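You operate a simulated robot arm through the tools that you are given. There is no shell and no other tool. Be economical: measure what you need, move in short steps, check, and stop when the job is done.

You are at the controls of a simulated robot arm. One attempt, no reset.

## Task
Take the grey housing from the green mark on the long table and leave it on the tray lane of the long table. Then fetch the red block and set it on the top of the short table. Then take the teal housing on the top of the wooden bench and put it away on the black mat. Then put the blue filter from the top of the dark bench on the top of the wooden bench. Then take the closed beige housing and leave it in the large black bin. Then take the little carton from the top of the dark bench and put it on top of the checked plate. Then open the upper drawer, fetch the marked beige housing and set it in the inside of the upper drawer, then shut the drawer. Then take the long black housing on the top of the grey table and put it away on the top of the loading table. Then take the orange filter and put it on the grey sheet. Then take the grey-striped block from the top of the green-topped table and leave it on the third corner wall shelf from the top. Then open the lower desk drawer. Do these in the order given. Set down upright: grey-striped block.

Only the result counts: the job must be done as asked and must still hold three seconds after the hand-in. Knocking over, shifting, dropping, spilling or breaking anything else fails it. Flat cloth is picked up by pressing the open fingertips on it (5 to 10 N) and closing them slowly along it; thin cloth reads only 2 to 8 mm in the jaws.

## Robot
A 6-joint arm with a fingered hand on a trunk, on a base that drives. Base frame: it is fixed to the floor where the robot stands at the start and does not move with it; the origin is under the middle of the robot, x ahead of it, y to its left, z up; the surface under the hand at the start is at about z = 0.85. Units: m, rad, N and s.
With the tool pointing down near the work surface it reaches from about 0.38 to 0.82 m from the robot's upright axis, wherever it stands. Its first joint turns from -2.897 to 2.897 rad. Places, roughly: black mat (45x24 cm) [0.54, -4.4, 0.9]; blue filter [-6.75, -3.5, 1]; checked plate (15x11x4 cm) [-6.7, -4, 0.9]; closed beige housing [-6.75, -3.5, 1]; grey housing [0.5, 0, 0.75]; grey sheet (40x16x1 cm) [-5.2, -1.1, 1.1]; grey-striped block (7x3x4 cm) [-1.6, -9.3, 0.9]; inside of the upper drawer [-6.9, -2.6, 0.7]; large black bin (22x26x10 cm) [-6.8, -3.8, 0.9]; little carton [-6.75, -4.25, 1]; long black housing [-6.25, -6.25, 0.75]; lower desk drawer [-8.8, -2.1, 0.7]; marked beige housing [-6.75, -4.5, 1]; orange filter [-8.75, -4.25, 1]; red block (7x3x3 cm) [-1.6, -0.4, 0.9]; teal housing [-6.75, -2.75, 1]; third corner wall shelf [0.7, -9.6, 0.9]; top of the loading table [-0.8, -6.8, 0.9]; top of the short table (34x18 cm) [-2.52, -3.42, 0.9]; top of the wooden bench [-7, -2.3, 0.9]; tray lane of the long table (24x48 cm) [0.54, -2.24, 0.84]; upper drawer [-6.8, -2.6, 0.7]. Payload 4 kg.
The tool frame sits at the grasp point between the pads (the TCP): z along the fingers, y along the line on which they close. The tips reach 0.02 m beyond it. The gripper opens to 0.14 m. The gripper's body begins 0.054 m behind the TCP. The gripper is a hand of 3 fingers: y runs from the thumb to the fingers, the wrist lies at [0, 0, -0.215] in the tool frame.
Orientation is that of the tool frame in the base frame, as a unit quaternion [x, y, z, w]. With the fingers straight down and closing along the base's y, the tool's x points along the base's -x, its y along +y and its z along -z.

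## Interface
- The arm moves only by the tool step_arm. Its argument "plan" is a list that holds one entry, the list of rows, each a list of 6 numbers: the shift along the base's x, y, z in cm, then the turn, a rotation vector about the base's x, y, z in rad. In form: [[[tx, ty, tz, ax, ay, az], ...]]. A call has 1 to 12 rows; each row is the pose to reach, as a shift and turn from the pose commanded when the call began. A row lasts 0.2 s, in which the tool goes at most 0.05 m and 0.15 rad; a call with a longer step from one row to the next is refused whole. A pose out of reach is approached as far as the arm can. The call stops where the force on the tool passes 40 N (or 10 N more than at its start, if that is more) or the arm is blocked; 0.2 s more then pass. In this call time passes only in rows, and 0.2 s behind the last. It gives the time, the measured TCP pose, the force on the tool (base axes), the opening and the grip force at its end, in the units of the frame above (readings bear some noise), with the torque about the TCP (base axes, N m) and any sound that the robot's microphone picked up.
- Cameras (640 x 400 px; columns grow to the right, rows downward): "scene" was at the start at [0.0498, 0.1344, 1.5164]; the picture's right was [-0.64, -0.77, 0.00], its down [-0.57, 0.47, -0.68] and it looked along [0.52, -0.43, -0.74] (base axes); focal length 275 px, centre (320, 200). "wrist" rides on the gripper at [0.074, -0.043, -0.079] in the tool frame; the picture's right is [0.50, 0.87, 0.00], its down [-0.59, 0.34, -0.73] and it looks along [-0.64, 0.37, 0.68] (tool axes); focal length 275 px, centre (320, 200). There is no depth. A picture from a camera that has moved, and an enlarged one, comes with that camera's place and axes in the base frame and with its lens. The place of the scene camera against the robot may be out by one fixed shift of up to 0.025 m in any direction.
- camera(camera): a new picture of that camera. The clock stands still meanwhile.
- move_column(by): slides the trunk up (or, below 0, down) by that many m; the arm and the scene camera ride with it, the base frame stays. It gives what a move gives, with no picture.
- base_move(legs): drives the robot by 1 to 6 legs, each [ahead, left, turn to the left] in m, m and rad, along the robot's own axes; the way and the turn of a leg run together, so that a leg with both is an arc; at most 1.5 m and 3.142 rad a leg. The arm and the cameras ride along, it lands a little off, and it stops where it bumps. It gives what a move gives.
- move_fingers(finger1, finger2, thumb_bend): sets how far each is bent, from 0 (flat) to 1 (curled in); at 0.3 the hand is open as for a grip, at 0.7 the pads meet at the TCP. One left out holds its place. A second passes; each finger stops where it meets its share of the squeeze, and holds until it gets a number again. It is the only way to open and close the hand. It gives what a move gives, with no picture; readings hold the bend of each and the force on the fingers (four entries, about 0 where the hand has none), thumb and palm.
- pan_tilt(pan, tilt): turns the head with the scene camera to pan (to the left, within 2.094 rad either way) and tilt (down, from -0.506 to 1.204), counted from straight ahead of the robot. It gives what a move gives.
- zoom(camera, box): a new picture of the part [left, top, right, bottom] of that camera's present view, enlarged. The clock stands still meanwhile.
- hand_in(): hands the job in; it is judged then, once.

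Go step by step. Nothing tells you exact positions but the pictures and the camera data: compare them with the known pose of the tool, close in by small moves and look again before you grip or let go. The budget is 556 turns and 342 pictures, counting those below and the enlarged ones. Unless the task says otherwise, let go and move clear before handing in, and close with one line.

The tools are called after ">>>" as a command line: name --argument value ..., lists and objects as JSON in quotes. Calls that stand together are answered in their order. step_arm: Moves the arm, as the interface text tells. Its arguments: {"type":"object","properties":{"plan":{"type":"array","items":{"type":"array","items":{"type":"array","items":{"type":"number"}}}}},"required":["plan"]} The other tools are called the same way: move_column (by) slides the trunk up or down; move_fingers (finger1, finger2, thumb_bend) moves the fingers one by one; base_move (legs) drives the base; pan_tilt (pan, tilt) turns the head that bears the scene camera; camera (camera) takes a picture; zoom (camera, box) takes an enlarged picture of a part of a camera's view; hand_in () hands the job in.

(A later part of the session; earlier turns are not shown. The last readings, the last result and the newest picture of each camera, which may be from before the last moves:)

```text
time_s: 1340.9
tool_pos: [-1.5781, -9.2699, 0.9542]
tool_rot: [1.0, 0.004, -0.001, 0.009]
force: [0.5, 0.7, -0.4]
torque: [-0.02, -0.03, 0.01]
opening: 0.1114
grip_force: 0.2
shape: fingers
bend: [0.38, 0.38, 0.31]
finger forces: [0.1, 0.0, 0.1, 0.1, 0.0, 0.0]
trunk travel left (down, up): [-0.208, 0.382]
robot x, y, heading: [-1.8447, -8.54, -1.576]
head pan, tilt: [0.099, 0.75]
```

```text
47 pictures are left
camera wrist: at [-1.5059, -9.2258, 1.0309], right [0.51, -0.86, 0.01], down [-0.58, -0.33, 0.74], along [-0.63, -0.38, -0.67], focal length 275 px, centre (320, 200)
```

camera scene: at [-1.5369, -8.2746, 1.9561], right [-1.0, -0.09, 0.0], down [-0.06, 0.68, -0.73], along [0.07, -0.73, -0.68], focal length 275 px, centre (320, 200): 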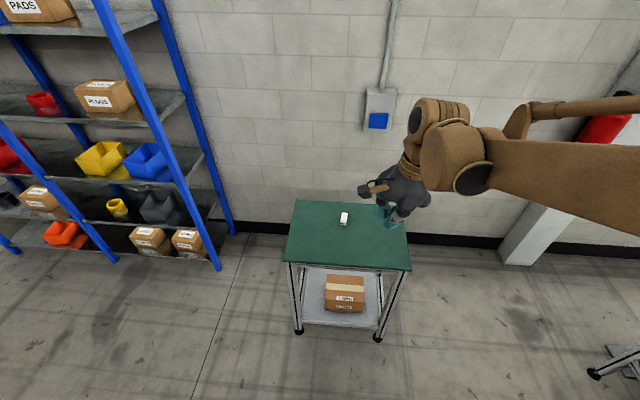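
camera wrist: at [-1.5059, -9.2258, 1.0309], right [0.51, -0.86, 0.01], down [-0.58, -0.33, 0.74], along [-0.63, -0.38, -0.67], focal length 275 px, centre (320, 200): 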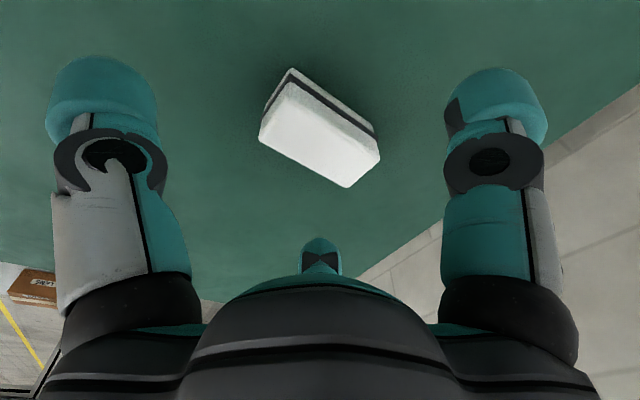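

Centred. I'll descend gently until the fingertips touch, then rise a little.

>>> step_arm --plan '[[[-0.1, 0, -1.5, 0, 0, 0], [-0.2, -0.1, -2.5, 0, 0, 0], [-0.2, -0.1, -3.1, 0, 0, 0], [-0.2, -0.1, -3.7, 0, 0, 0], [-0.2, -0.1, -4.3, 0, 0, 0], [-0.2, -0.1, -4.9, 0, 0, 0], [-0.2, -0.1, -5.5, 0, 0, 0]]]'

```text
time_s: 1342.5
tool_pos: [-1.5792, -9.2699, 0.9017]
tool_rot: [1.0, 0.005, 0.0, 0.011]
force: [1.7, -2.0, 21.4]
torque: [-0.72, 0.19, 0.08]
opening: 0.1123
grip_force: 10.1
shape: fingers
bend: [0.38, 0.38, 0.31]
finger forces: [9.0, 11.9, 0.0, 0.0, 0.2, 0.0]
trunk travel left (down, up): [-0.208, 0.382]
robot x, y, heading: [-1.8474, -8.5387, -1.581]
head pan, tilt: [0.099, 0.75]
```

>>> step_arm --plan '[[[0, 0, 0.9, 0, 0, 0]]]'

>>> move_fingers --finger1 0.78 --finger2 0.78 --thumb_bend 0.72

>>> step_arm --plan '[[[0, 0, 2, 0, 0, 0], [0, 0, 5, 0, 0, 0]]]'

>>> camera --camera "wrist"

```text
time_s: 1342.9
tool_pos: [-1.5801, -9.2708, 0.909]
tool_rot: [1.0, 0.004, 0.0, 0.009]
force: [-0.5, -0.2, 0.1]
torque: [0.02, 0.05, -0.01]
opening: 0.1114
grip_force: 0.1
shape: fingers
bend: [0.38, 0.38, 0.31]
finger forces: [0.0, 0.0, 0.1, 0.0, 0.0, 0.1]
trunk travel left (down, up): [-0.208, 0.382]
robot x, y, heading: [-1.8445, -8.5385, -1.578]
head pan, tilt: [0.099, 0.75]
```

```text
time_s: 1343.9
tool_pos: [-1.5808, -9.2713, 0.9094]
tool_rot: [1.0, 0.005, 0.0, 0.008]
force: [-0.7, 0.6, 1.2]
torque: [-0.04, -0.02, 0.02]
opening: 0.0274
grip_force: 16.1
shape: fingers
bend: [0.59, 0.61, 0.65]
finger forces: [10.6, 9.2, 0.0, 0.1, 12.5, 0.0]
trunk travel left (down, up): [-0.208, 0.382]
robot x, y, heading: [-1.8456, -8.538, -1.581]
head pan, tilt: [0.099, 0.75]
```

```text
time_s: 1344.5
tool_pos: [-1.5811, -9.2713, 0.9584]
tool_rot: [1.0, 0.005, 0.0, 0.008]
force: [0.3, 0.3, -0.6]
torque: [0.03, -0.01, -0.03]
opening: 0.0274
grip_force: 15.3
shape: fingers
bend: [0.59, 0.61, 0.65]
finger forces: [10.1, 8.5, 0.0, 0.0, 12.8, 0.1]
trunk travel left (down, up): [-0.208, 0.382]
robot x, y, heading: [-1.847, -8.5399, -1.576]
head pan, tilt: [0.099, 0.75]
```

```text
46 pictures are left
camera wrist: at [-1.5074, -9.2273, 1.0347], right [0.51, -0.86, 0.02], down [-0.58, -0.33, 0.74], along [-0.63, -0.38, -0.67], focal length 275 px, centre (320, 200)
```

wrist: 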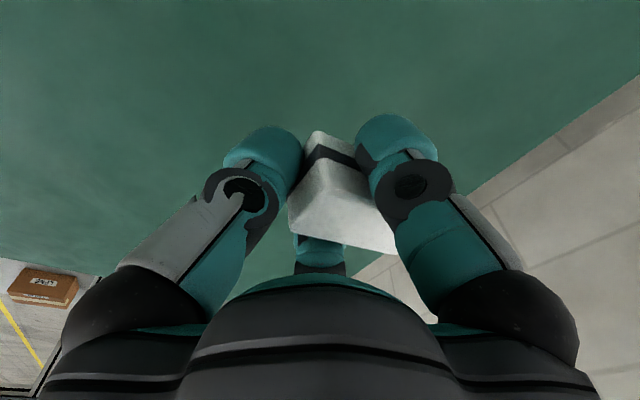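

The block is held upright; its bottom is 3.1 cm below the TCP. I'll lift, retract and drive east to face the rack's east bay.

>>> step_arm --plan '[[[0, 1, 4, 0, 0, 0], [0, 4, 8, 0, 0, 0], [0, 8, 11, 0, 0, 0], [0, 12, 14, 0, 0, 0], [-4, 14.5, 17, 0, 0, 0], [-8, 17, 20, 0, 0, 0], [-12, 19, 22, 0, 0, 0], [-16, 21, 23, 0, 0, 0]]]'

>>> base_move --legs '[[-0.2, 0, 0], [0, 1.3, 0], [0, 1.2, 0]]'

>>> pan_tilt --pan 0.15 --tilt 0.4

>>> camera --camera "scene"

```text
refused: row 5 steps farther than a row can; nothing moved
```

```text
time_s: 1358.0
tool_pos: [0.9307, -9.0986, 0.9573]
tool_rot: [1.0, 0.002, -0.002, 0.009]
force: [-0.4, 0.4, -1.1]
torque: [0.03, 0.03, 0.04]
opening: 0.0269
grip_force: 14.9
shape: fingers
bend: [0.59, 0.61, 0.65]
finger forces: [10.0, 8.6, 0.0, 0.0, 12.5, 0.1]
trunk travel left (down, up): [-0.208, 0.382]
robot x, y, heading: [0.6642, -8.3669, -1.579]
head pan, tilt: [0.099, 0.75]
```

```text
time_s: 1358.8
tool_pos: [0.9305, -9.0985, 0.9574]
tool_rot: [1.0, 0.003, -0.001, 0.009]
force: [-0.4, -0.7, -0.6]
torque: [0.03, -0.04, -0.02]
opening: 0.0267
grip_force: 15.8
shape: fingers
bend: [0.59, 0.61, 0.65]
finger forces: [9.9, 8.6, 0.0, 0.1, 12.6, 0.0]
trunk travel left (down, up): [-0.208, 0.382]
robot x, y, heading: [0.6666, -8.3654, -1.582]
head pan, tilt: [0.15, 0.4]
```

```text
45 pictures are left
camera scene: at [0.879, -8.4437, 1.637], right [-0.99, -0.14, 0.0], down [-0.05, 0.39, -0.92], along [0.13, -0.91, -0.39], focal length 275 px, centre (320, 200)
```

scene: 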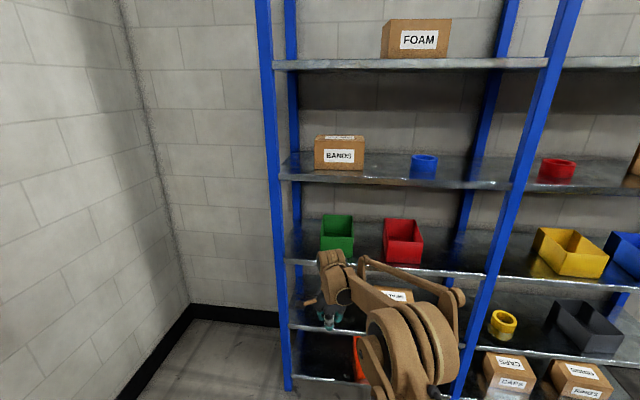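

Nothing was touched. The third level is at z ≈ 0.88, with free space right of the red bin at about x = 0.45. I'll line the robot up with that spot, keeping the trunk low so the forearm passes under the second shelf.

>>> base_move --legs '[[0, -0.25, 0]]'

>>> step_arm --plan '[[[-3.5, 0.5, 3, 0, 0, 0], [-7, 1, 6, 0, 0, 0], [-10.5, 1, 9, 0, 0, 0], [-14, 1, 12, 0, 0, 0], [-17.5, 1, 15, 0, 0, 0], [-20.5, 1, 18, 0, 0, 0], [-23, 1, 20, 0, 0, 0]]]'

>>> move_column --by -0.2

>>> camera --camera "scene"

```text
time_s: 1360.6
tool_pos: [0.6772, -9.0963, 0.9587]
tool_rot: [1.0, -0.001, -0.001, 0.008]
force: [-0.2, -0.4, -0.2]
torque: [0.05, -0.05, 0.02]
opening: 0.0273
grip_force: 15.7
shape: fingers
bend: [0.59, 0.61, 0.65]
finger forces: [10.0, 8.7, 0.0, 0.0, 12.5, 0.0]
trunk travel left (down, up): [-0.208, 0.382]
robot x, y, heading: [0.4222, -8.3635, -1.587]
head pan, tilt: [0.15, 0.4]
```

```text
time_s: 1362.2
tool_pos: [0.4508, -9.0879, 1.1578]
tool_rot: [1.0, 0.0, 0.0, 0.009]
force: [0.3, -0.1, -0.7]
torque: [0.01, 0.0, -0.01]
opening: 0.0267
grip_force: 15.6
shape: fingers
bend: [0.59, 0.61, 0.65]
finger forces: [10.1, 8.6, 0.0, 0.0, 12.4, 0.0]
trunk travel left (down, up): [-0.208, 0.382]
robot x, y, heading: [0.422, -8.3602, -1.586]
head pan, tilt: [0.15, 0.4]
```

```text
time_s: 1364.4
tool_pos: [0.4499, -9.0872, 0.9567]
tool_rot: [1.0, 0.001, 0.0, 0.008]
force: [-0.9, 0.4, -0.9]
torque: [0.03, -0.04, 0.0]
opening: 0.0269
grip_force: 15.0
shape: fingers
bend: [0.59, 0.61, 0.65]
finger forces: [10.1, 8.5, 0.0, 0.0, 12.4, 0.1]
trunk travel left (down, up): [-0.008, 0.582]
robot x, y, heading: [0.4208, -8.3607, -1.586]
head pan, tilt: [0.15, 0.4]
```

```text
44 pictures are left
camera scene: at [0.6312, -8.4412, 1.4373], right [-0.99, -0.13, 0.0], down [-0.05, 0.39, -0.92], along [0.12, -0.91, -0.39], focal length 275 px, centre (320, 200)
```

scene: 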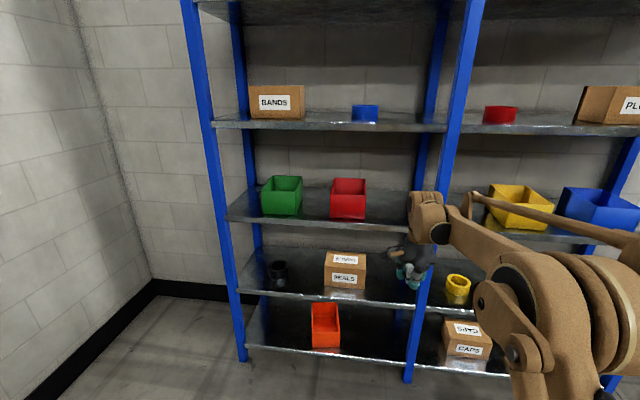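

The free spot right of the red bin is about 22 cm wide. I'll drive forward so the block comes just inside the shelf at about [0.46, -9.53].

>>> step_arm --plan '[[[1, 0, 1, 0, 0, 0], [2, 0, 1.5, 0, 0, 0]]]'

>>> base_move --legs '[[0.36, 0, 0]]'

>>> camera --camera "scene"

>>> camera --camera "wrist"

```text
time_s: 1365.0
tool_pos: [0.4706, -9.0867, 0.9721]
tool_rot: [1.0, -0.001, -0.002, 0.009]
force: [0.1, -0.6, -0.6]
torque: [0.02, 0.03, -0.01]
opening: 0.0269
grip_force: 15.7
shape: fingers
bend: [0.59, 0.61, 0.65]
finger forces: [10.2, 8.6, 0.0, 0.0, 12.3, 0.0]
trunk travel left (down, up): [-0.008, 0.582]
robot x, y, heading: [0.419, -8.3619, -1.589]
head pan, tilt: [0.15, 0.4]
```

```text
time_s: 1367.3
tool_pos: [0.4566, -9.4422, 0.9713]
tool_rot: [1.0, -0.005, 0.0, 0.008]
force: [-0.4, -0.1, -0.9]
torque: [0.02, -0.01, -0.02]
opening: 0.0268
grip_force: 15.4
shape: fingers
bend: [0.59, 0.61, 0.65]
finger forces: [10.1, 8.6, 0.0, 0.0, 12.3, 0.0]
trunk travel left (down, up): [-0.008, 0.582]
robot x, y, heading: [0.4116, -8.7077, -1.589]
head pan, tilt: [0.15, 0.4]
```

```text
43 pictures are left
camera scene: at [0.6237, -8.7975, 1.4371], right [-0.99, -0.13, 0.0], down [-0.05, 0.39, -0.92], along [0.12, -0.91, -0.39], focal length 275 px, centre (320, 200)
```

scene: 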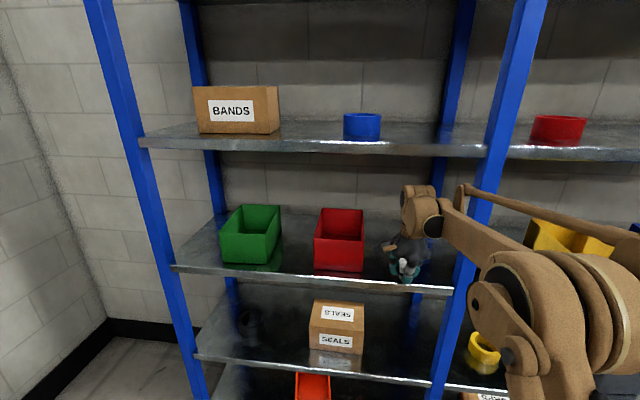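

```text
42 pictures are left
camera wrist: at [0.5306, -9.3989, 1.0477], right [0.49, -0.87, 0.01], down [-0.59, -0.32, 0.74], along [-0.64, -0.37, -0.67], focal length 275 px, centre (320, 200)
```

wrist: 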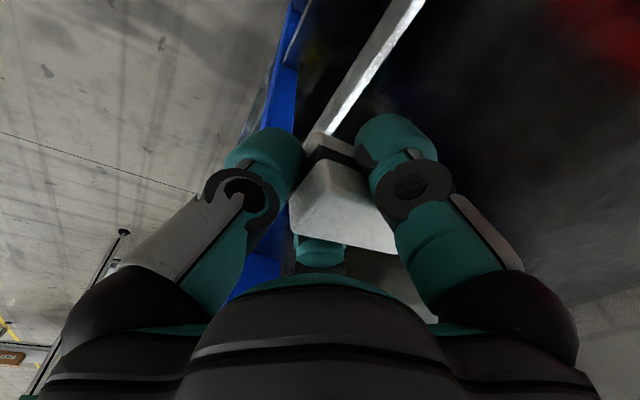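

The shelf's front lip is at y ≈ -9.46, and a post stands just to the west. I'll shift 2 cm east and advance 9 cm over the shelf.

>>> step_arm --plan '[[[2, 0, 0, 0, 0, 0], [2, -3, 0, 0, 0, 0], [2, -6, 0, 0, 0, 0], [2, -8.5, 0, 0, 0, 0]]]'

>>> zoom --camera "scene" --box '[300, 140, 500, 300]'

```text
time_s: 1368.3
tool_pos: [0.4757, -9.5239, 0.972]
tool_rot: [1.0, -0.003, 0.0, 0.009]
force: [-1.2, -0.1, -0.7]
torque: [0.02, -0.01, -0.03]
opening: 0.027
grip_force: 15.5
shape: fingers
bend: [0.59, 0.61, 0.65]
finger forces: [10.1, 8.8, 0.0, 0.0, 12.1, 0.0]
out of reach, approached as far as the arm can: row 4
trunk travel left (down, up): [-0.008, 0.582]
robot x, y, heading: [0.4149, -8.7193, -1.595]
head pan, tilt: [0.15, 0.4]
```

```text
2.50 times, centred on (400, 220) of scene
camera zoom: at [0.6238, -8.7975, 1.4371], right [-0.99, -0.13, 0.0], down [-0.05, 0.39, -0.92], along [0.12, -0.91, -0.39], focal length 687 px, centre (120, 150)
```

zoom: 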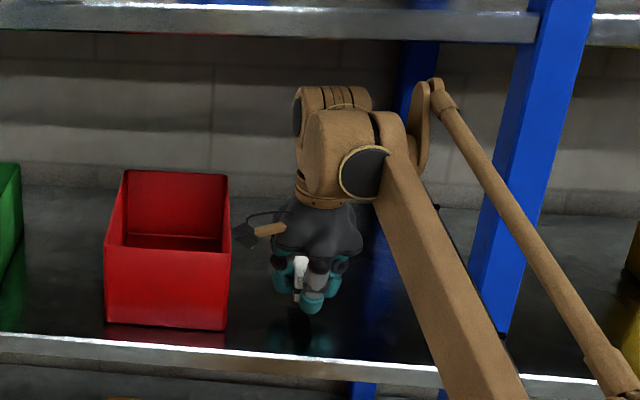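

Good clearance everywhere. I'll lower the block here to the shelf.

>>> step_arm --plan '[[[0, 0.3, -1.5, 0, 0, 0], [0, 0.4, -3, 0, 0, 0], [0, 0.4, -4, 0, 0, 0], [0, 0.4, -4.8, 0, 0, 0], [0, 0.4, -5.4, 0, 0, 0], [0, 0.4, -6, 0, 0, 0]]]'

```text
time_s: 1368.9
tool_pos: [0.4759, -9.5187, 0.9465]
tool_rot: [1.0, -0.005, 0.0, 0.013]
force: [-0.5, 3.0, 22.7]
torque: [-0.32, -0.64, 0.05]
opening: 0.0258
grip_force: 28.8
shape: fingers
bend: [0.59, 0.61, 0.66]
finger forces: [34.8, 13.1, 0.1, 0.0, 10.9, 0.0]
trunk travel left (down, up): [-0.008, 0.582]
robot x, y, heading: [0.4135, -8.7145, -1.599]
head pan, tilt: [0.15, 0.4]
stopped in row 3: the force on the tool passed its limit at 48 N (the readings are from after the stop); the commanded pose is now the measured one
```

Contact. I'll ease up 4 mm, open gently and look.

>>> step_arm --plan '[[[0, 0, 0.3, 0, 0, 0]]]'

>>> move_fingers --finger1 0.5 --finger2 0.5 --thumb_bend 0.54

>>> camera --camera "wrist"

```text
time_s: 1369.3
tool_pos: [0.4741, -9.5179, 0.9464]
tool_rot: [1.0, -0.003, 0.0, 0.012]
force: [-0.4, 1.7, 7.8]
torque: [-0.12, -0.21, 0.04]
opening: 0.0259
grip_force: 20.2
shape: fingers
bend: [0.59, 0.61, 0.66]
finger forces: [18.3, 11.8, 0.0, 0.0, 10.3, 0.0]
trunk travel left (down, up): [-0.008, 0.582]
robot x, y, heading: [0.4146, -8.7169, -1.595]
head pan, tilt: [0.15, 0.4]
```

```text
time_s: 1370.3
tool_pos: [0.4746, -9.5178, 0.9479]
tool_rot: [1.0, -0.006, 0.0, 0.011]
force: [-1.4, -4.1, 22.1]
torque: [0.57, 0.04, 0.05]
opening: 0.0491
grip_force: 10.6
shape: fingers
bend: [0.5, 0.5, 0.58]
finger forces: [0.0, 0.0, 0.0, 0.1, 21.4, 0.1]
trunk travel left (down, up): [-0.008, 0.582]
robot x, y, heading: [0.4091, -8.716, -1.589]
head pan, tilt: [0.15, 0.4]
```

```text
40 pictures are left
camera wrist: at [0.5486, -9.4749, 1.0242], right [0.49, -0.87, 0.02], down [-0.59, -0.32, 0.74], along [-0.64, -0.38, -0.67], focal length 275 px, centre (320, 200)
```

wrist: 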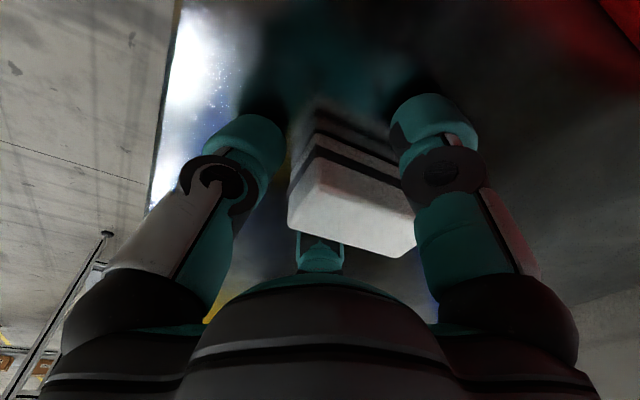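

The block stands upright on the shelf. I'll rise clear, then back out.

>>> step_arm --plan '[[[0, 0, 0.7, 0, 0, 0]]]'

>>> move_fingers --finger1 0.44 --finger2 0.44 --thumb_bend 0.46

>>> step_arm --plan '[[[0, 0.3, 2, 0, 0, 0], [0, 0.5, 4, 0, 0, 0], [0, 1, 6, 0, 0, 0]]]'

>>> base_move --legs '[[-0.3, 0, 0]]'

>>> camera --camera "scene"

```text
time_s: 1370.7
tool_pos: [0.4756, -9.5192, 0.953]
tool_rot: [1.0, -0.004, 0.0, 0.011]
force: [-0.5, 0.3, 0.4]
torque: [0.01, -0.02, -0.01]
opening: 0.0568
grip_force: 0.1
shape: fingers
bend: [0.5, 0.5, 0.54]
finger forces: [0.0, 0.0, 0.0, 0.1, 0.0, 0.0]
trunk travel left (down, up): [-0.008, 0.582]
robot x, y, heading: [0.4124, -8.7171, -1.599]
head pan, tilt: [0.15, 0.4]
```

```text
time_s: 1371.7
tool_pos: [0.4754, -9.5196, 0.9536]
tool_rot: [1.0, -0.005, 0.0, 0.01]
force: [-0.7, 0.1, -0.4]
torque: [0.01, 0.01, 0.03]
opening: 0.0793
grip_force: 0.1
shape: fingers
bend: [0.44, 0.44, 0.46]
finger forces: [0.0, 0.0, 0.0, 0.1, 0.1, 0.1]
trunk travel left (down, up): [-0.008, 0.582]
robot x, y, heading: [0.4123, -8.7173, -1.598]
head pan, tilt: [0.15, 0.4]
```

```text
time_s: 1372.5
tool_pos: [0.477, -9.5102, 1.0134]
tool_rot: [1.0, -0.004, 0.0, 0.01]
force: [-0.2, 0.4, -0.4]
torque: [0.02, -0.02, 0.0]
opening: 0.0791
grip_force: 0.0
shape: fingers
bend: [0.44, 0.44, 0.46]
finger forces: [0.1, 0.1, 0.0, 0.0, 0.0, 0.0]
trunk travel left (down, up): [-0.008, 0.582]
robot x, y, heading: [0.4126, -8.7175, -1.598]
head pan, tilt: [0.15, 0.4]
```

```text
time_s: 1374.6
tool_pos: [0.4831, -9.2079, 1.0137]
tool_rot: [1.0, -0.005, 0.0, 0.011]
force: [-1.1, 0.1, -0.4]
torque: [0.03, 0.0, 0.01]
opening: 0.0791
grip_force: 0.0
shape: fingers
bend: [0.44, 0.44, 0.46]
finger forces: [0.0, 0.1, 0.1, 0.1, 0.0, 0.1]
trunk travel left (down, up): [-0.008, 0.582]
robot x, y, heading: [0.4232, -8.4151, -1.598]
head pan, tilt: [0.15, 0.4]
```

```text
39 pictures are left
camera scene: at [0.6309, -8.4953, 1.4372], right [-0.99, -0.13, 0.0], down [-0.05, 0.39, -0.92], along [0.12, -0.91, -0.39], focal length 275 px, centre (320, 200)
```

scene: 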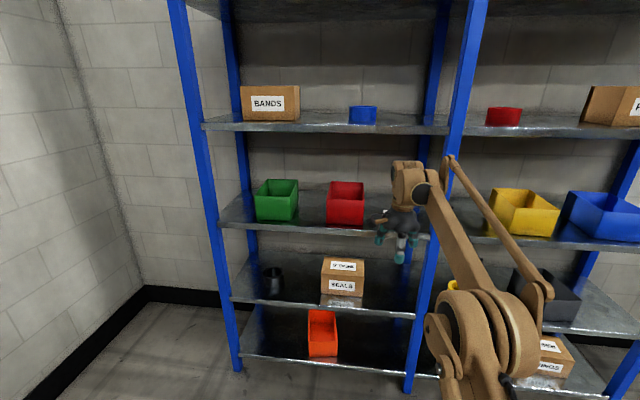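

>>> move_column --by 0.4

>>> zoom --camera "scene" --box '[280, 170, 480, 330]'

```text
time_s: 1378.4
tool_pos: [0.4839, -9.2086, 1.4127]
tool_rot: [1.0, -0.005, 0.0, 0.01]
force: [0.1, 0.2, -0.3]
torque: [0.03, 0.04, 0.01]
opening: 0.079
grip_force: 0.1
shape: fingers
bend: [0.44, 0.44, 0.46]
finger forces: [0.1, 0.0, 0.0, 0.1, 0.1, 0.0]
trunk travel left (down, up): [-0.408, 0.182]
robot x, y, heading: [0.4202, -8.412, -1.596]
head pan, tilt: [0.15, 0.4]
```

```text
2.50 times, centred on (380, 250) of scene
camera zoom: at [0.631, -8.4958, 1.8371], right [-0.99, -0.13, 0.0], down [-0.05, 0.39, -0.92], along [0.12, -0.91, -0.39], focal length 687 px, centre (170, 75)
```

zoom: 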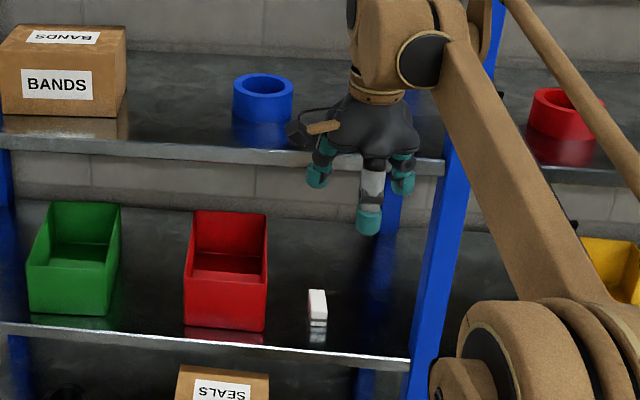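

The grey-striped block stands upright on the third shelf. The last job is the lower desk drawer near [-8.8, -2.1, 0.7] in the white desk. I'll retract and drive back west.

>>> step_arm --plan '[[[0, 4.5, 0.5, 0, 0, 0], [0, 9, 1, 0, 0, 0], [0, 13.5, 1.5, 0, 0, 0], [0, 18, 2, 0, 0, 0], [0, 22.5, 2.5, 0, 0, 0], [0, 27, 3, 0, 0, 0]]]'

>>> move_column --by 0.15

>>> base_move --legs '[[-0.15, 0, 0], [0, 0, -1.545], [1.3, 0.05, 0], [1.2, -0.05, 0]]'

```text
time_s: 1379.8
tool_pos: [0.4815, -8.9328, 1.4448]
tool_rot: [1.0, -0.006, 0.0, 0.012]
force: [-0.4, 0.2, -0.9]
torque: [-0.05, 0.02, 0.0]
opening: 0.0792
grip_force: 0.2
shape: fingers
bend: [0.44, 0.44, 0.46]
finger forces: [0.0, 0.1, 0.0, 0.0, 0.1, 0.0]
trunk travel left (down, up): [-0.408, 0.182]
robot x, y, heading: [0.4177, -8.419, -1.593]
head pan, tilt: [0.15, 0.4]
```

```text
time_s: 1381.6
tool_pos: [0.4837, -8.9374, 1.5929]
tool_rot: [1.0, -0.005, -0.001, 0.01]
force: [-0.3, 0.2, 0.6]
torque: [0.0, 0.02, 0.0]
opening: 0.0792
grip_force: 0.1
shape: fingers
bend: [0.44, 0.44, 0.46]
finger forces: [0.0, 0.0, 0.0, 0.1, 0.0, 0.0]
trunk travel left (down, up): [-0.558, 0.032]
robot x, y, heading: [0.4224, -8.4149, -1.593]
head pan, tilt: [0.15, 0.4]
```

```text
time_s: 1398.4
tool_pos: [-2.5846, -8.4281, 1.5935]
tool_rot: [0.724, -0.689, -0.008, 0.008]
force: [-0.6, 0.4, 0.6]
torque: [-0.03, 0.03, -0.02]
opening: 0.0793
grip_force: 0.1
shape: fingers
bend: [0.44, 0.44, 0.46]
finger forces: [0.1, 0.1, 0.0, 0.0, 0.0, 0.0]
trunk travel left (down, up): [-0.558, 0.032]
robot x, y, heading: [-2.0633, -8.3319, -3.105]
head pan, tilt: [0.15, 0.4]
```

>>> base_move --legs '[[0.43, -0.62, 0], [0.1, -0.13, 0], [1.3, -0.1, 0], [1.4, -0.05, 0], [1.4, -0.05, 0], [0.8, 0.0, 0]]'

>>> base_move --legs '[[0.3, -0.2, 0], [0, -1.3, 0], [0.2, -1.2, 0], [0, -1.2, 0]]'

>>> pan_tilt --pan -0.7 --tilt 0.5

>>> camera --camera "scene"

```text
time_s: 1426.9
tool_pos: [-8.066, -7.375, 1.5924]
tool_rot: [-0.695, 0.719, 0.008, -0.008]
force: [0.7, -0.7, 0.1]
torque: [0.03, 0.0, -0.03]
opening: 0.0793
grip_force: 0.0
shape: fingers
bend: [0.44, 0.44, 0.46]
finger forces: [0.0, 0.1, 0.1, 0.0, 0.1, 0.0]
trunk travel left (down, up): [-0.558, 0.032]
robot x, y, heading: [-7.5381, -7.3223, 3.096]
head pan, tilt: [0.15, 0.4]
```

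```text
time_s: 1446.6
tool_pos: [-8.2857, -3.4565, 1.594]
tool_rot: [-0.678, 0.735, 0.007, -0.007]
force: [-0.4, -0.2, -0.2]
torque: [0.01, -0.01, -0.04]
opening: 0.0795
grip_force: 0.1
shape: fingers
bend: [0.44, 0.44, 0.46]
finger forces: [0.1, 0.1, 0.0, 0.0, 0.0, 0.0]
trunk travel left (down, up): [-0.558, 0.032]
robot x, y, heading: [-7.7591, -3.434, 3.044]
head pan, tilt: [0.15, 0.4]
```

```text
time_s: 1447.8
tool_pos: [-8.2867, -3.4569, 1.5943]
tool_rot: [-0.677, 0.736, 0.008, -0.007]
force: [-0.4, 0.9, -1.4]
torque: [0.0, 0.0, -0.02]
opening: 0.0793
grip_force: 0.0
shape: fingers
bend: [0.44, 0.44, 0.46]
finger forces: [0.0, 0.1, 0.0, 0.1, 0.0, 0.0]
trunk travel left (down, up): [-0.558, 0.032]
robot x, y, heading: [-7.7638, -3.4341, 3.049]
head pan, tilt: [-0.7, 0.499]
```

```text
37 pictures are left
camera scene: at [-7.8142, -3.5645, 1.978], right [0.71, 0.7, 0.0], down [0.34, -0.34, -0.88], along [-0.61, 0.63, -0.48], focal length 275 px, centre (320, 200)
```

scene: 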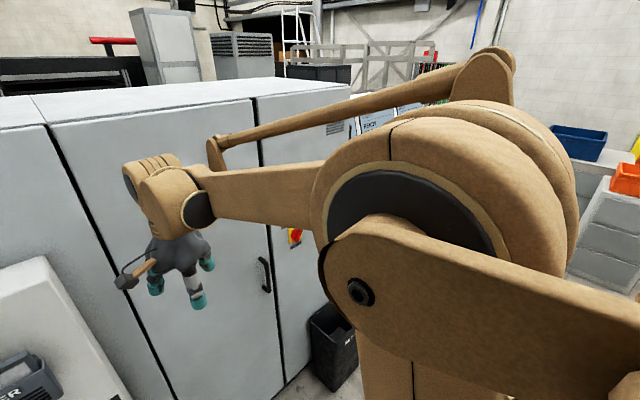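

I'll continue north along the aisle to the white desk, correcting my heading.

>>> base_move --legs '[[0.15, -0.3, 0.09], [0.02, -0.6, 0], [0, -0.43, 0]]'

>>> pan_tilt --pan 0.0 --tilt 0.8

>>> camera --camera "scene"

```text
time_s: 1455.2
tool_pos: [-8.4181, -2.1574, 1.5952]
tool_rot: [-0.704, 0.71, 0.007, -0.006]
force: [0.2, -0.1, -1.0]
torque: [0.0, -0.01, -0.02]
opening: 0.0792
grip_force: 0.1
shape: fingers
bend: [0.44, 0.44, 0.46]
finger forces: [0.0, 0.1, 0.1, 0.0, 0.0, 0.1]
trunk travel left (down, up): [-0.558, 0.032]
robot x, y, heading: [-7.8925, -2.0965, 3.121]
head pan, tilt: [-0.7, 0.499]
```

```text
time_s: 1456.3
tool_pos: [-8.4173, -2.1581, 1.5933]
tool_rot: [-0.704, 0.71, 0.008, -0.006]
force: [-0.5, 0.0, -0.7]
torque: [-0.02, 0.0, -0.02]
opening: 0.0795
grip_force: 0.0
shape: fingers
bend: [0.44, 0.44, 0.46]
finger forces: [0.0, 0.1, 0.1, 0.0, 0.0, 0.1]
trunk travel left (down, up): [-0.558, 0.032]
robot x, y, heading: [-7.8943, -2.0963, 3.117]
head pan, tilt: [0.0, 0.799]
```

```text
36 pictures are left
camera scene: at [-7.9518, -2.2886, 1.9521], right [0.02, 1.0, 0.0], down [0.72, -0.02, -0.7], along [-0.7, 0.02, -0.72], focal length 275 px, centre (320, 200)
```

scene: 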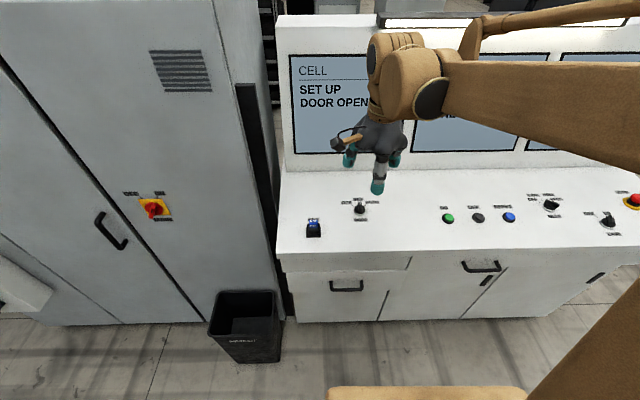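

The lower drawer's handle is at about [-8.53, -2.16, 0.79]. The wooden bench is close behind me, so I'll back up 15 cm, pitch the hand horizontal and lower in front of the desk.

>>> base_move --legs '[[-0.15, 0, 0]]'

>>> step_arm --plan '[[[-1.2, 0, 0, 0, 0.143, 0], [-2.4, 0, 0, 0, 0.286, 0], [-3.6, 0, 0, 0, 0.43, 0], [-4.8, 0, 0, 0, 0.572, 0], [-6, 0, 0, 0, 0.715, 0], [-7.2, 0, 0, 0, 0.858, 0], [-8.4, 0, 0, 0, 1.0, 0], [-9.6, 0, 0, 0, 1.143, 0], [-10.8, 0, 0, 0, 1.286, 0], [-12, 0, 0, 0, 1.43, 0], [-13, 0, 0, 0, 1.56, 0]]]'

>>> move_column --by -0.4

```text
time_s: 1457.7
tool_pos: [-8.2691, -2.1603, 1.5941]
tool_rot: [-0.704, 0.71, 0.009, -0.007]
force: [0.3, -0.3, 0.1]
torque: [-0.02, -0.02, 0.01]
opening: 0.0796
grip_force: 0.1
shape: fingers
bend: [0.44, 0.44, 0.46]
finger forces: [0.0, 0.0, 0.1, 0.0, 0.1, 0.0]
trunk travel left (down, up): [-0.558, 0.032]
robot x, y, heading: [-7.7465, -2.0992, 3.123]
head pan, tilt: [0.0, 0.799]
```

```text
time_s: 1460.1
tool_pos: [-8.3997, -2.1619, 1.5943]
tool_rot: [-0.501, 0.506, 0.495, -0.499]
force: [-0.8, 0.4, -0.8]
torque: [-0.02, 0.0, 0.0]
opening: 0.0792
grip_force: 0.1
shape: fingers
bend: [0.44, 0.44, 0.46]
finger forces: [0.0, 0.0, 0.1, 0.1, 0.1, 0.1]
trunk travel left (down, up): [-0.558, 0.032]
robot x, y, heading: [-7.7491, -2.0981, 3.122]
head pan, tilt: [0.0, 0.799]
```

```text
time_s: 1463.9
tool_pos: [-8.3979, -2.1611, 1.1936]
tool_rot: [-0.5, 0.507, 0.495, -0.498]
force: [0.1, 0.2, -0.7]
torque: [-0.04, 0.0, 0.03]
opening: 0.0795
grip_force: 0.0
shape: fingers
bend: [0.44, 0.44, 0.46]
finger forces: [0.0, 0.1, 0.1, 0.0, 0.0, 0.0]
trunk travel left (down, up): [-0.158, 0.432]
robot x, y, heading: [-7.7448, -2.1016, 3.123]
head pan, tilt: [0.0, 0.799]
```

>>> move_column --by -0.15

>>> step_arm --plan '[[[0, 0, -4, 0, 0, 0], [0, 0, -8, 0, 0, 0], [0, 0, -12, 0, 0, 0], [0, 0, -16, 0, 0, 0], [0, 0, -20, 0, 0, 0], [0, 0, -24, 0, 0, 0], [0, 0, -25.3, 0, 0, 0]]]'

>>> camera --camera "scene"

>>> camera --camera "wrist"

```text
time_s: 1465.7
tool_pos: [-8.3971, -2.1605, 1.0436]
tool_rot: [-0.5, 0.507, 0.495, -0.498]
force: [-0.8, -0.6, 0.4]
torque: [-0.01, -0.01, -0.05]
opening: 0.0793
grip_force: 0.0
shape: fingers
bend: [0.44, 0.44, 0.46]
finger forces: [0.0, 0.0, 0.0, 0.0, 0.0, 0.0]
trunk travel left (down, up): [-0.008, 0.582]
robot x, y, heading: [-7.7478, -2.1, 3.115]
head pan, tilt: [0.0, 0.799]
```

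```text
time_s: 1467.2
tool_pos: [-8.4846, -2.1767, 0.8471]
tool_rot: [-0.5, 0.506, 0.495, -0.498]
force: [-0.3, -0.4, 0.6]
torque: [0.01, 0.07, 0.0]
opening: 0.0795
grip_force: 0.1
shape: fingers
bend: [0.44, 0.44, 0.46]
finger forces: [0.1, 0.0, 0.0, 0.1, 0.0, 0.1]
out of reach, approached as far as the arm can: row 3, 4, 5, 6, 7
trunk travel left (down, up): [-0.008, 0.582]
robot x, y, heading: [-7.7462, -2.0997, 3.12]
head pan, tilt: [0.0, 0.799]
```

```text
35 pictures are left
camera scene: at [-7.8037, -2.2924, 1.402], right [0.02, 1.0, 0.0], down [0.72, -0.02, -0.7], along [-0.7, 0.02, -0.72], focal length 275 px, centre (320, 200)
```

scene: 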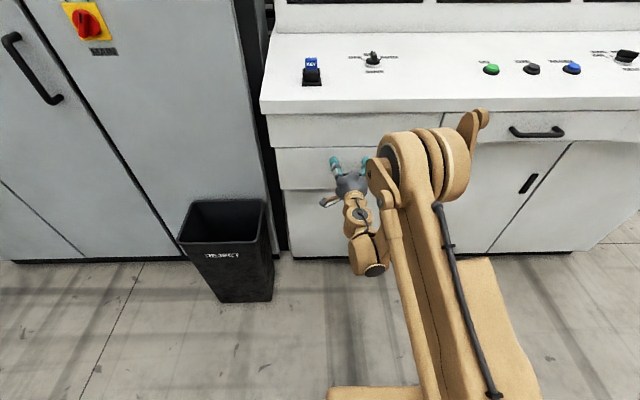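

```text
34 pictures are left
camera wrist: at [-8.4068, -2.2522, 0.8047], right [-0.01, -0.49, 0.87], down [0.73, 0.59, 0.34], along [-0.68, 0.64, 0.35], focal length 275 px, centre (320, 200)
```

wrist: 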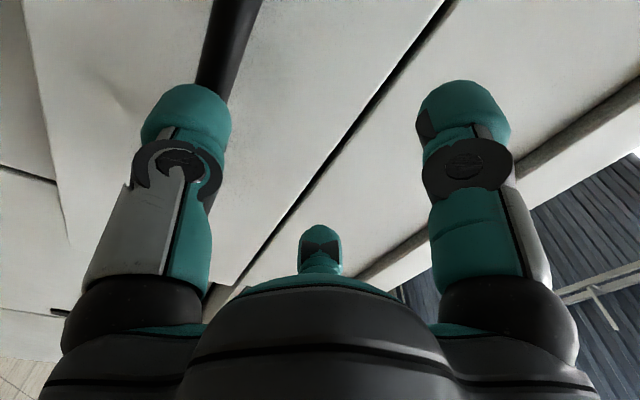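

With a level hand the arm can't pull inwards far enough here. I'll pitch the hand about 45° downwards instead, which leaves room to pull; first I'll retreat slightly while pitching.

>>> step_arm --plan '[[[2, 0.3, 1, 0, -0.14, 0], [4, 0.6, 2, 0, -0.28, 0], [6, 0.9, 3, 0, -0.42, 0], [8, 1.2, 3, 0, -0.56, 0], [9, 1.5, 3, 0, -0.7, 0], [9, 1.5, 3, 0, -0.8, 0]]]'

>>> camera --camera "wrist"

>>> zoom --camera "scene" --box '[250, 60, 450, 220]'

```text
time_s: 1468.7
tool_pos: [-8.3962, -2.1614, 0.8745]
tool_rot: [-0.654, 0.661, 0.261, -0.261]
force: [-0.5, 0.1, 0.6]
torque: [0.02, -0.01, -0.03]
opening: 0.0793
grip_force: 0.0
shape: fingers
bend: [0.44, 0.44, 0.46]
finger forces: [0.1, 0.1, 0.1, 0.1, 0.1, 0.0]
trunk travel left (down, up): [-0.008, 0.582]
robot x, y, heading: [-7.7491, -2.0997, 3.115]
head pan, tilt: [0.0, 0.799]
```

```text
33 pictures are left
camera wrist: at [-8.3117, -2.2367, 0.9016], right [-0.64, -0.49, 0.6], down [0.26, 0.59, 0.77], along [-0.73, 0.64, -0.24], focal length 275 px, centre (320, 200)
```

wrist: 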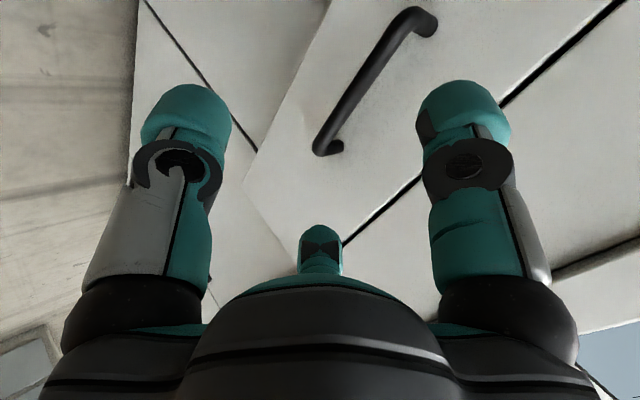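

```text
2.50 times, centred on (350, 140) of scene
camera zoom: at [-7.8033, -2.2923, 1.402], right [0.02, 1.0, 0.0], down [0.72, -0.02, -0.7], along [-0.7, 0.02, -0.72], focal length 687 px, centre (245, 350)
```

zoom: 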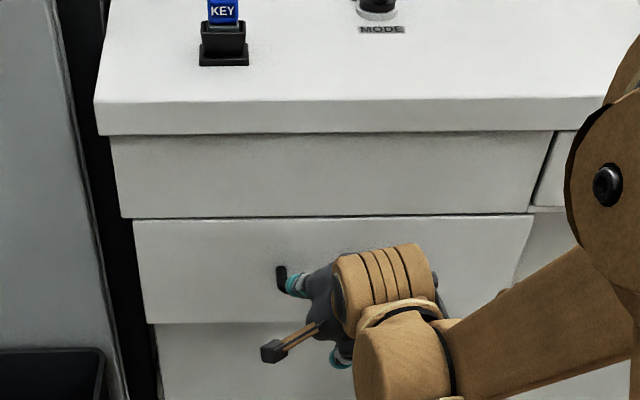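

The handle bar spans y -2.22…-2.10 at about x = -8.54, z = 0.787. I'll move in along the tilted axis, stopping on contact.

>>> step_arm --plan '[[[-3.5, 0.1, -2, 0, 0, 0], [-7, 0.1, -4.2, 0, 0, 0], [-10, 0.1, -6.3, 0, 0, 0], [-12, 0.1, -7.7, 0, 0, 0], [-13.2, 0.1, -8.4, 0, 0, 0]]]'

>>> camera --camera "wrist"

```text
time_s: 1469.8
tool_pos: [-8.5248, -2.1569, 0.7949]
tool_rot: [-0.652, 0.661, 0.262, -0.263]
force: [11.1, 4.5, 17.5]
torque: [-1.02, 0.66, 0.52]
opening: 0.0834
grip_force: 9.3
shape: fingers
bend: [0.43, 0.44, 0.46]
finger forces: [18.8, 0.0, 0.0, 0.1, 0.0, 0.0]
trunk travel left (down, up): [-0.008, 0.582]
robot x, y, heading: [-7.7467, -2.0954, 3.111]
head pan, tilt: [0.0, 0.799]
```

```text
31 pictures are left
camera wrist: at [-8.4414, -2.2331, 0.8209], right [-0.63, -0.49, 0.6], down [0.27, 0.59, 0.76], along [-0.73, 0.64, -0.24], focal length 275 px, centre (320, 200)
```

wrist: 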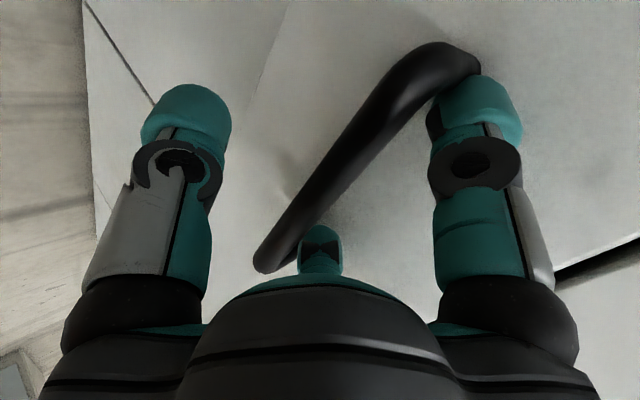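

A finger touched the handle's bend. I'll retreat 2.5 cm, narrow the fingers a bit and approach again.

>>> step_arm --plan '[[[1.2, 0, 1.2, 0, 0, 0], [2, 0, 2.2, 0, 0, 0]]]'

>>> move_fingers --finger1 0.53 --finger2 0.53 --thumb_bend 0.44

>>> step_arm --plan '[[[-1, -0.2, -0.8, 0, 0, 0], [-2, -0.3, -1.8, 0, 0, 0], [-3, -0.3, -2.7, 0, 0, 0], [-3.8, -0.3, -3.3, 0, 0, 0]]]'

>>> camera --camera "wrist"

```text
time_s: 1470.5
tool_pos: [-8.508, -2.1597, 0.8118]
tool_rot: [-0.655, 0.66, 0.261, -0.261]
force: [1.1, 0.1, 0.3]
torque: [-0.01, 0.03, 0.0]
opening: 0.0796
grip_force: 0.0
shape: fingers
bend: [0.44, 0.44, 0.46]
finger forces: [0.0, 0.0, 0.1, 0.0, 0.0, 0.0]
trunk travel left (down, up): [-0.008, 0.582]
robot x, y, heading: [-7.7448, -2.0992, 3.118]
head pan, tilt: [0.0, 0.799]
```

```text
time_s: 1471.5
tool_pos: [-8.5074, -2.1591, 0.8132]
tool_rot: [-0.654, 0.66, 0.261, -0.262]
force: [0.0, -0.1, 0.6]
torque: [-0.01, 0.0, 0.0]
opening: 0.0688
grip_force: 0.0
shape: fingers
bend: [0.53, 0.53, 0.44]
finger forces: [0.1, 0.1, 0.1, 0.0, 0.0, 0.1]
trunk travel left (down, up): [-0.008, 0.582]
robot x, y, heading: [-7.7501, -2.0995, 3.117]
head pan, tilt: [0.0, 0.799]
```

```text
time_s: 1472.4
tool_pos: [-8.5352, -2.1628, 0.7839]
tool_rot: [-0.654, 0.661, 0.26, -0.261]
force: [25.3, 2.0, 8.6]
torque: [0.13, 0.0, -0.16]
opening: 0.0661
grip_force: 16.7
shape: fingers
bend: [0.54, 0.54, 0.44]
finger forces: [14.0, 20.5, 0.0, 0.0, 0.1, 0.0]
trunk travel left (down, up): [-0.008, 0.582]
robot x, y, heading: [-7.7447, -2.1004, 3.12]
head pan, tilt: [0.0, 0.799]
stopped in row 4: the force on the tool passed its limit at 52 N (the readings are from after the stop); the commanded pose is now the measured one
```

```text
30 pictures are left
camera wrist: at [-8.4513, -2.2383, 0.8111], right [-0.64, -0.49, 0.59], down [0.26, 0.59, 0.77], along [-0.73, 0.64, -0.25], focal length 275 px, centre (320, 200)
```

wrist: 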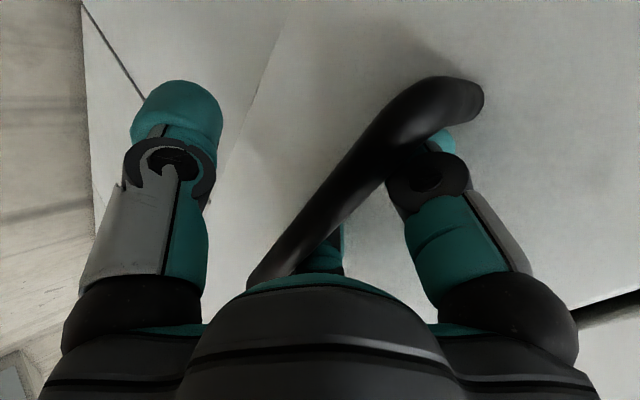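

The fingers are now behind the bar, touching the drawer face. I'll ease off 3 mm and close.

>>> step_arm --plan '[[[0.4, 0, 0.1, 0, 0, 0]]]'

>>> move_fingers --finger1 0.85 --finger2 0.85 --thumb_bend 0.85

>>> step_arm --plan '[[[1, 0, 0, 0, 0, 0], [2, 0, 0, 0, 0, 0], [3, 0, 0, 0, 0, 0], [4, 0, 0, 0, 0, 0]]]'

>>> zoom --camera "scene" --box '[250, 60, 450, 220]'

```text
time_s: 1472.8
tool_pos: [-8.5344, -2.1629, 0.785]
tool_rot: [-0.654, 0.661, 0.261, -0.26]
force: [0.5, 0.1, 7.5]
torque: [0.12, -0.02, 0.03]
opening: 0.0659
grip_force: 5.9
shape: fingers
bend: [0.54, 0.53, 0.44]
finger forces: [4.0, 7.5, 0.0, 0.0, 0.2, 0.1]
trunk travel left (down, up): [-0.008, 0.582]
robot x, y, heading: [-7.7445, -2.0985, 3.121]
head pan, tilt: [0.0, 0.799]
```

```text
time_s: 1473.8
tool_pos: [-8.5355, -2.1633, 0.7826]
tool_rot: [-0.655, 0.661, 0.259, -0.259]
force: [1.9, 2.1, -18.8]
torque: [0.01, 0.41, 0.03]
opening: 0.0014
grip_force: 9.4
shape: fingers
bend: [0.79, 0.77, 0.68]
finger forces: [0.0, 0.0, 0.0, 0.0, 18.8, 0.0]
trunk travel left (down, up): [-0.008, 0.582]
robot x, y, heading: [-7.7455, -2.0991, 3.12]
head pan, tilt: [0.0, 0.799]
```

```text
time_s: 1474.8
tool_pos: [-8.4938, -2.1625, 0.7826]
tool_rot: [-0.655, 0.661, 0.259, -0.259]
force: [0.5, 1.4, -18.1]
torque: [0.0, 0.35, 0.04]
opening: 0.0016
grip_force: 7.4
shape: fingers
bend: [0.79, 0.77, 0.68]
finger forces: [0.1, 0.0, 0.1, 0.0, 15.9, 0.1]
trunk travel left (down, up): [-0.008, 0.582]
robot x, y, heading: [-7.7475, -2.0991, 3.119]
head pan, tilt: [0.0, 0.799]
```

```text
2.50 times, centred on (350, 140) of scene
camera zoom: at [-7.8046, -2.2923, 1.4019], right [0.02, 1.0, 0.0], down [0.72, -0.02, -0.7], along [-0.7, 0.02, -0.72], focal length 687 px, centre (245, 350)
```

zoom: 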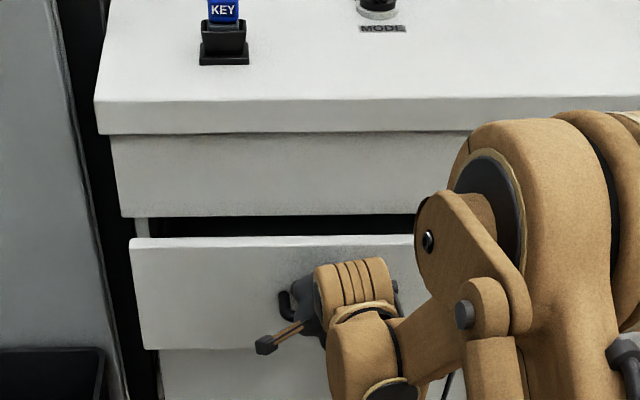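

The drawer is opening. I'll keep pulling steadily with the arm.

>>> step_arm --plan '[[[2, 0, 0, 0, 0, 0], [4, 0, 0, 0, 0, 0], [6, 0, 0, 0, 0, 0], [8, 0, 0, 0, 0, 0], [10, 0, 0, 0, 0, 0], [12, 0, 0, 0, 0, 0], [14, 0, 0, 0, 0, 0]]]'

>>> zoom --camera "scene" --box '[230, 60, 430, 220]'

```text
time_s: 1476.4
tool_pos: [-8.3546, -2.1636, 0.782]
tool_rot: [-0.655, 0.661, 0.259, -0.259]
force: [1.5, 3.0, -15.5]
torque: [0.01, 0.33, 0.05]
opening: 0.0017
grip_force: 7.8
shape: fingers
bend: [0.79, 0.77, 0.68]
finger forces: [0.1, 0.5, 0.1, 0.0, 15.8, 0.1]
trunk travel left (down, up): [-0.008, 0.582]
robot x, y, heading: [-7.7455, -2.0983, 3.121]
head pan, tilt: [0.0, 0.799]
```

```text
2.50 times, centred on (330, 140) of scene
camera zoom: at [-7.804, -2.2922, 1.4019], right [0.02, 1.0, 0.0], down [0.72, -0.02, -0.7], along [-0.7, 0.02, -0.72], focal length 687 px, centre (295, 350)
```

zoom: 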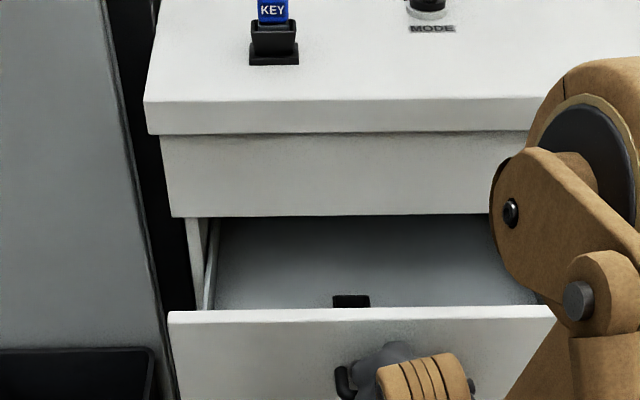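

The drawer is 18 cm open. I'll continue as far as the arm can.

>>> step_arm --plan '[[[2, 0, 0, 0, 0, 0], [4, 0, 0, 0, 0, 0], [6, 0, 0, 0, 0, 0], [8, 0, 0, 0, 0, 0], [10, 0, 0, 0, 0, 0], [12, 0, 0, 0, 0, 0]]]'

>>> zoom --camera "scene" --box '[230, 60, 430, 240]'

```text
time_s: 1476.8
tool_pos: [-8.3442, -2.163, 0.7892]
tool_rot: [-0.655, 0.663, 0.257, -0.256]
force: [1.6, 2.6, -37.7]
torque: [0.02, 0.75, 0.06]
opening: 0.0091
grip_force: 17.2
shape: fingers
bend: [0.79, 0.77, 0.65]
finger forces: [0.1, 0.0, 0.0, 0.1, 34.0, 0.0]
out of reach, approached as far as the arm can: row 1, 2
trunk travel left (down, up): [-0.008, 0.582]
robot x, y, heading: [-7.7452, -2.0978, 3.116]
head pan, tilt: [0.0, 0.799]
stopped in row 2: the force on the tool passed its limit at 44 N (the readings are from after the stop); the commanded pose is now the measured one
```

```text
2.22 times, centred on (330, 150) of scene
camera zoom: at [-7.8058, -2.2924, 1.4016], right [0.02, 1.0, 0.0], down [0.72, -0.02, -0.7], along [-0.69, 0.02, -0.72], focal length 611 px, centre (298, 311)
```

zoom: 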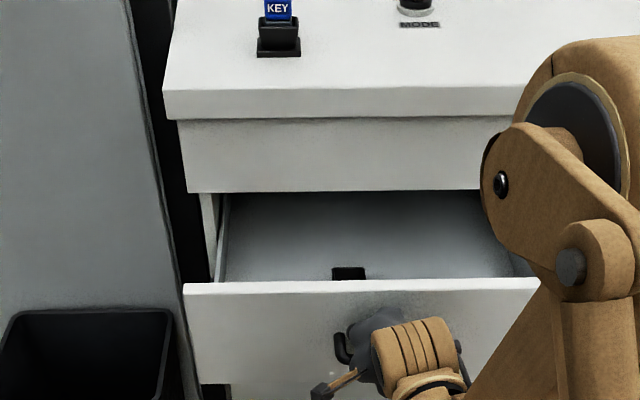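

The arm is at its limit with the drawer about 19 cm open. I'll release the handle, go over the drawer front with the hand pointing down, and pull the front from inside for more travel.

>>> move_fingers --finger1 0.53 --finger2 0.53 --thumb_bend 0.4

>>> step_arm --plan '[[[1, 0, 1.2, 0, 0, 0], [2.5, 0, 3, 0, 0, 0], [4, 0, 5, 0, 0, 0], [5, 0, 8.5, 0, 0, 0]]]'

>>> zoom --camera "scene" --box '[230, 60, 430, 240]'

```text
time_s: 1477.8
tool_pos: [-8.3409, -2.1644, 0.7903]
tool_rot: [-0.654, 0.663, 0.258, -0.258]
force: [-0.9, -0.1, 1.7]
torque: [0.05, -0.01, 0.04]
opening: 0.0749
grip_force: 0.5
shape: fingers
bend: [0.53, 0.53, 0.4]
finger forces: [0.0, 1.5, 0.1, 0.0, 0.0, 0.1]
trunk travel left (down, up): [-0.008, 0.582]
robot x, y, heading: [-7.7484, -2.0968, 3.126]
head pan, tilt: [0.0, 0.799]
```

```text
time_s: 1478.8
tool_pos: [-8.2897, -2.1623, 0.8779]
tool_rot: [-0.655, 0.662, 0.258, -0.258]
force: [-0.1, 0.6, 0.1]
torque: [-0.02, -0.01, 0.01]
opening: 0.0751
grip_force: 0.0
shape: fingers
bend: [0.53, 0.53, 0.4]
finger forces: [0.1, 0.1, 0.0, 0.0, 0.1, 0.0]
trunk travel left (down, up): [-0.008, 0.582]
robot x, y, heading: [-7.7436, -2.098, 3.118]
head pan, tilt: [0.0, 0.799]
```

```text
2.22 times, centred on (330, 150) of scene
camera zoom: at [-7.8021, -2.2922, 1.4021], right [0.02, 1.0, 0.0], down [0.72, -0.02, -0.7], along [-0.7, 0.02, -0.72], focal length 611 px, centre (298, 311)
```

zoom: 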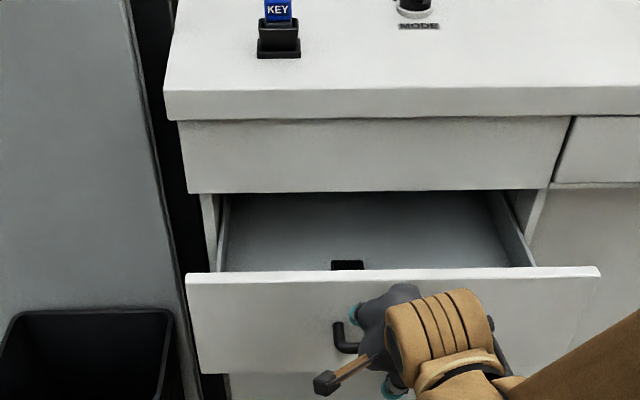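

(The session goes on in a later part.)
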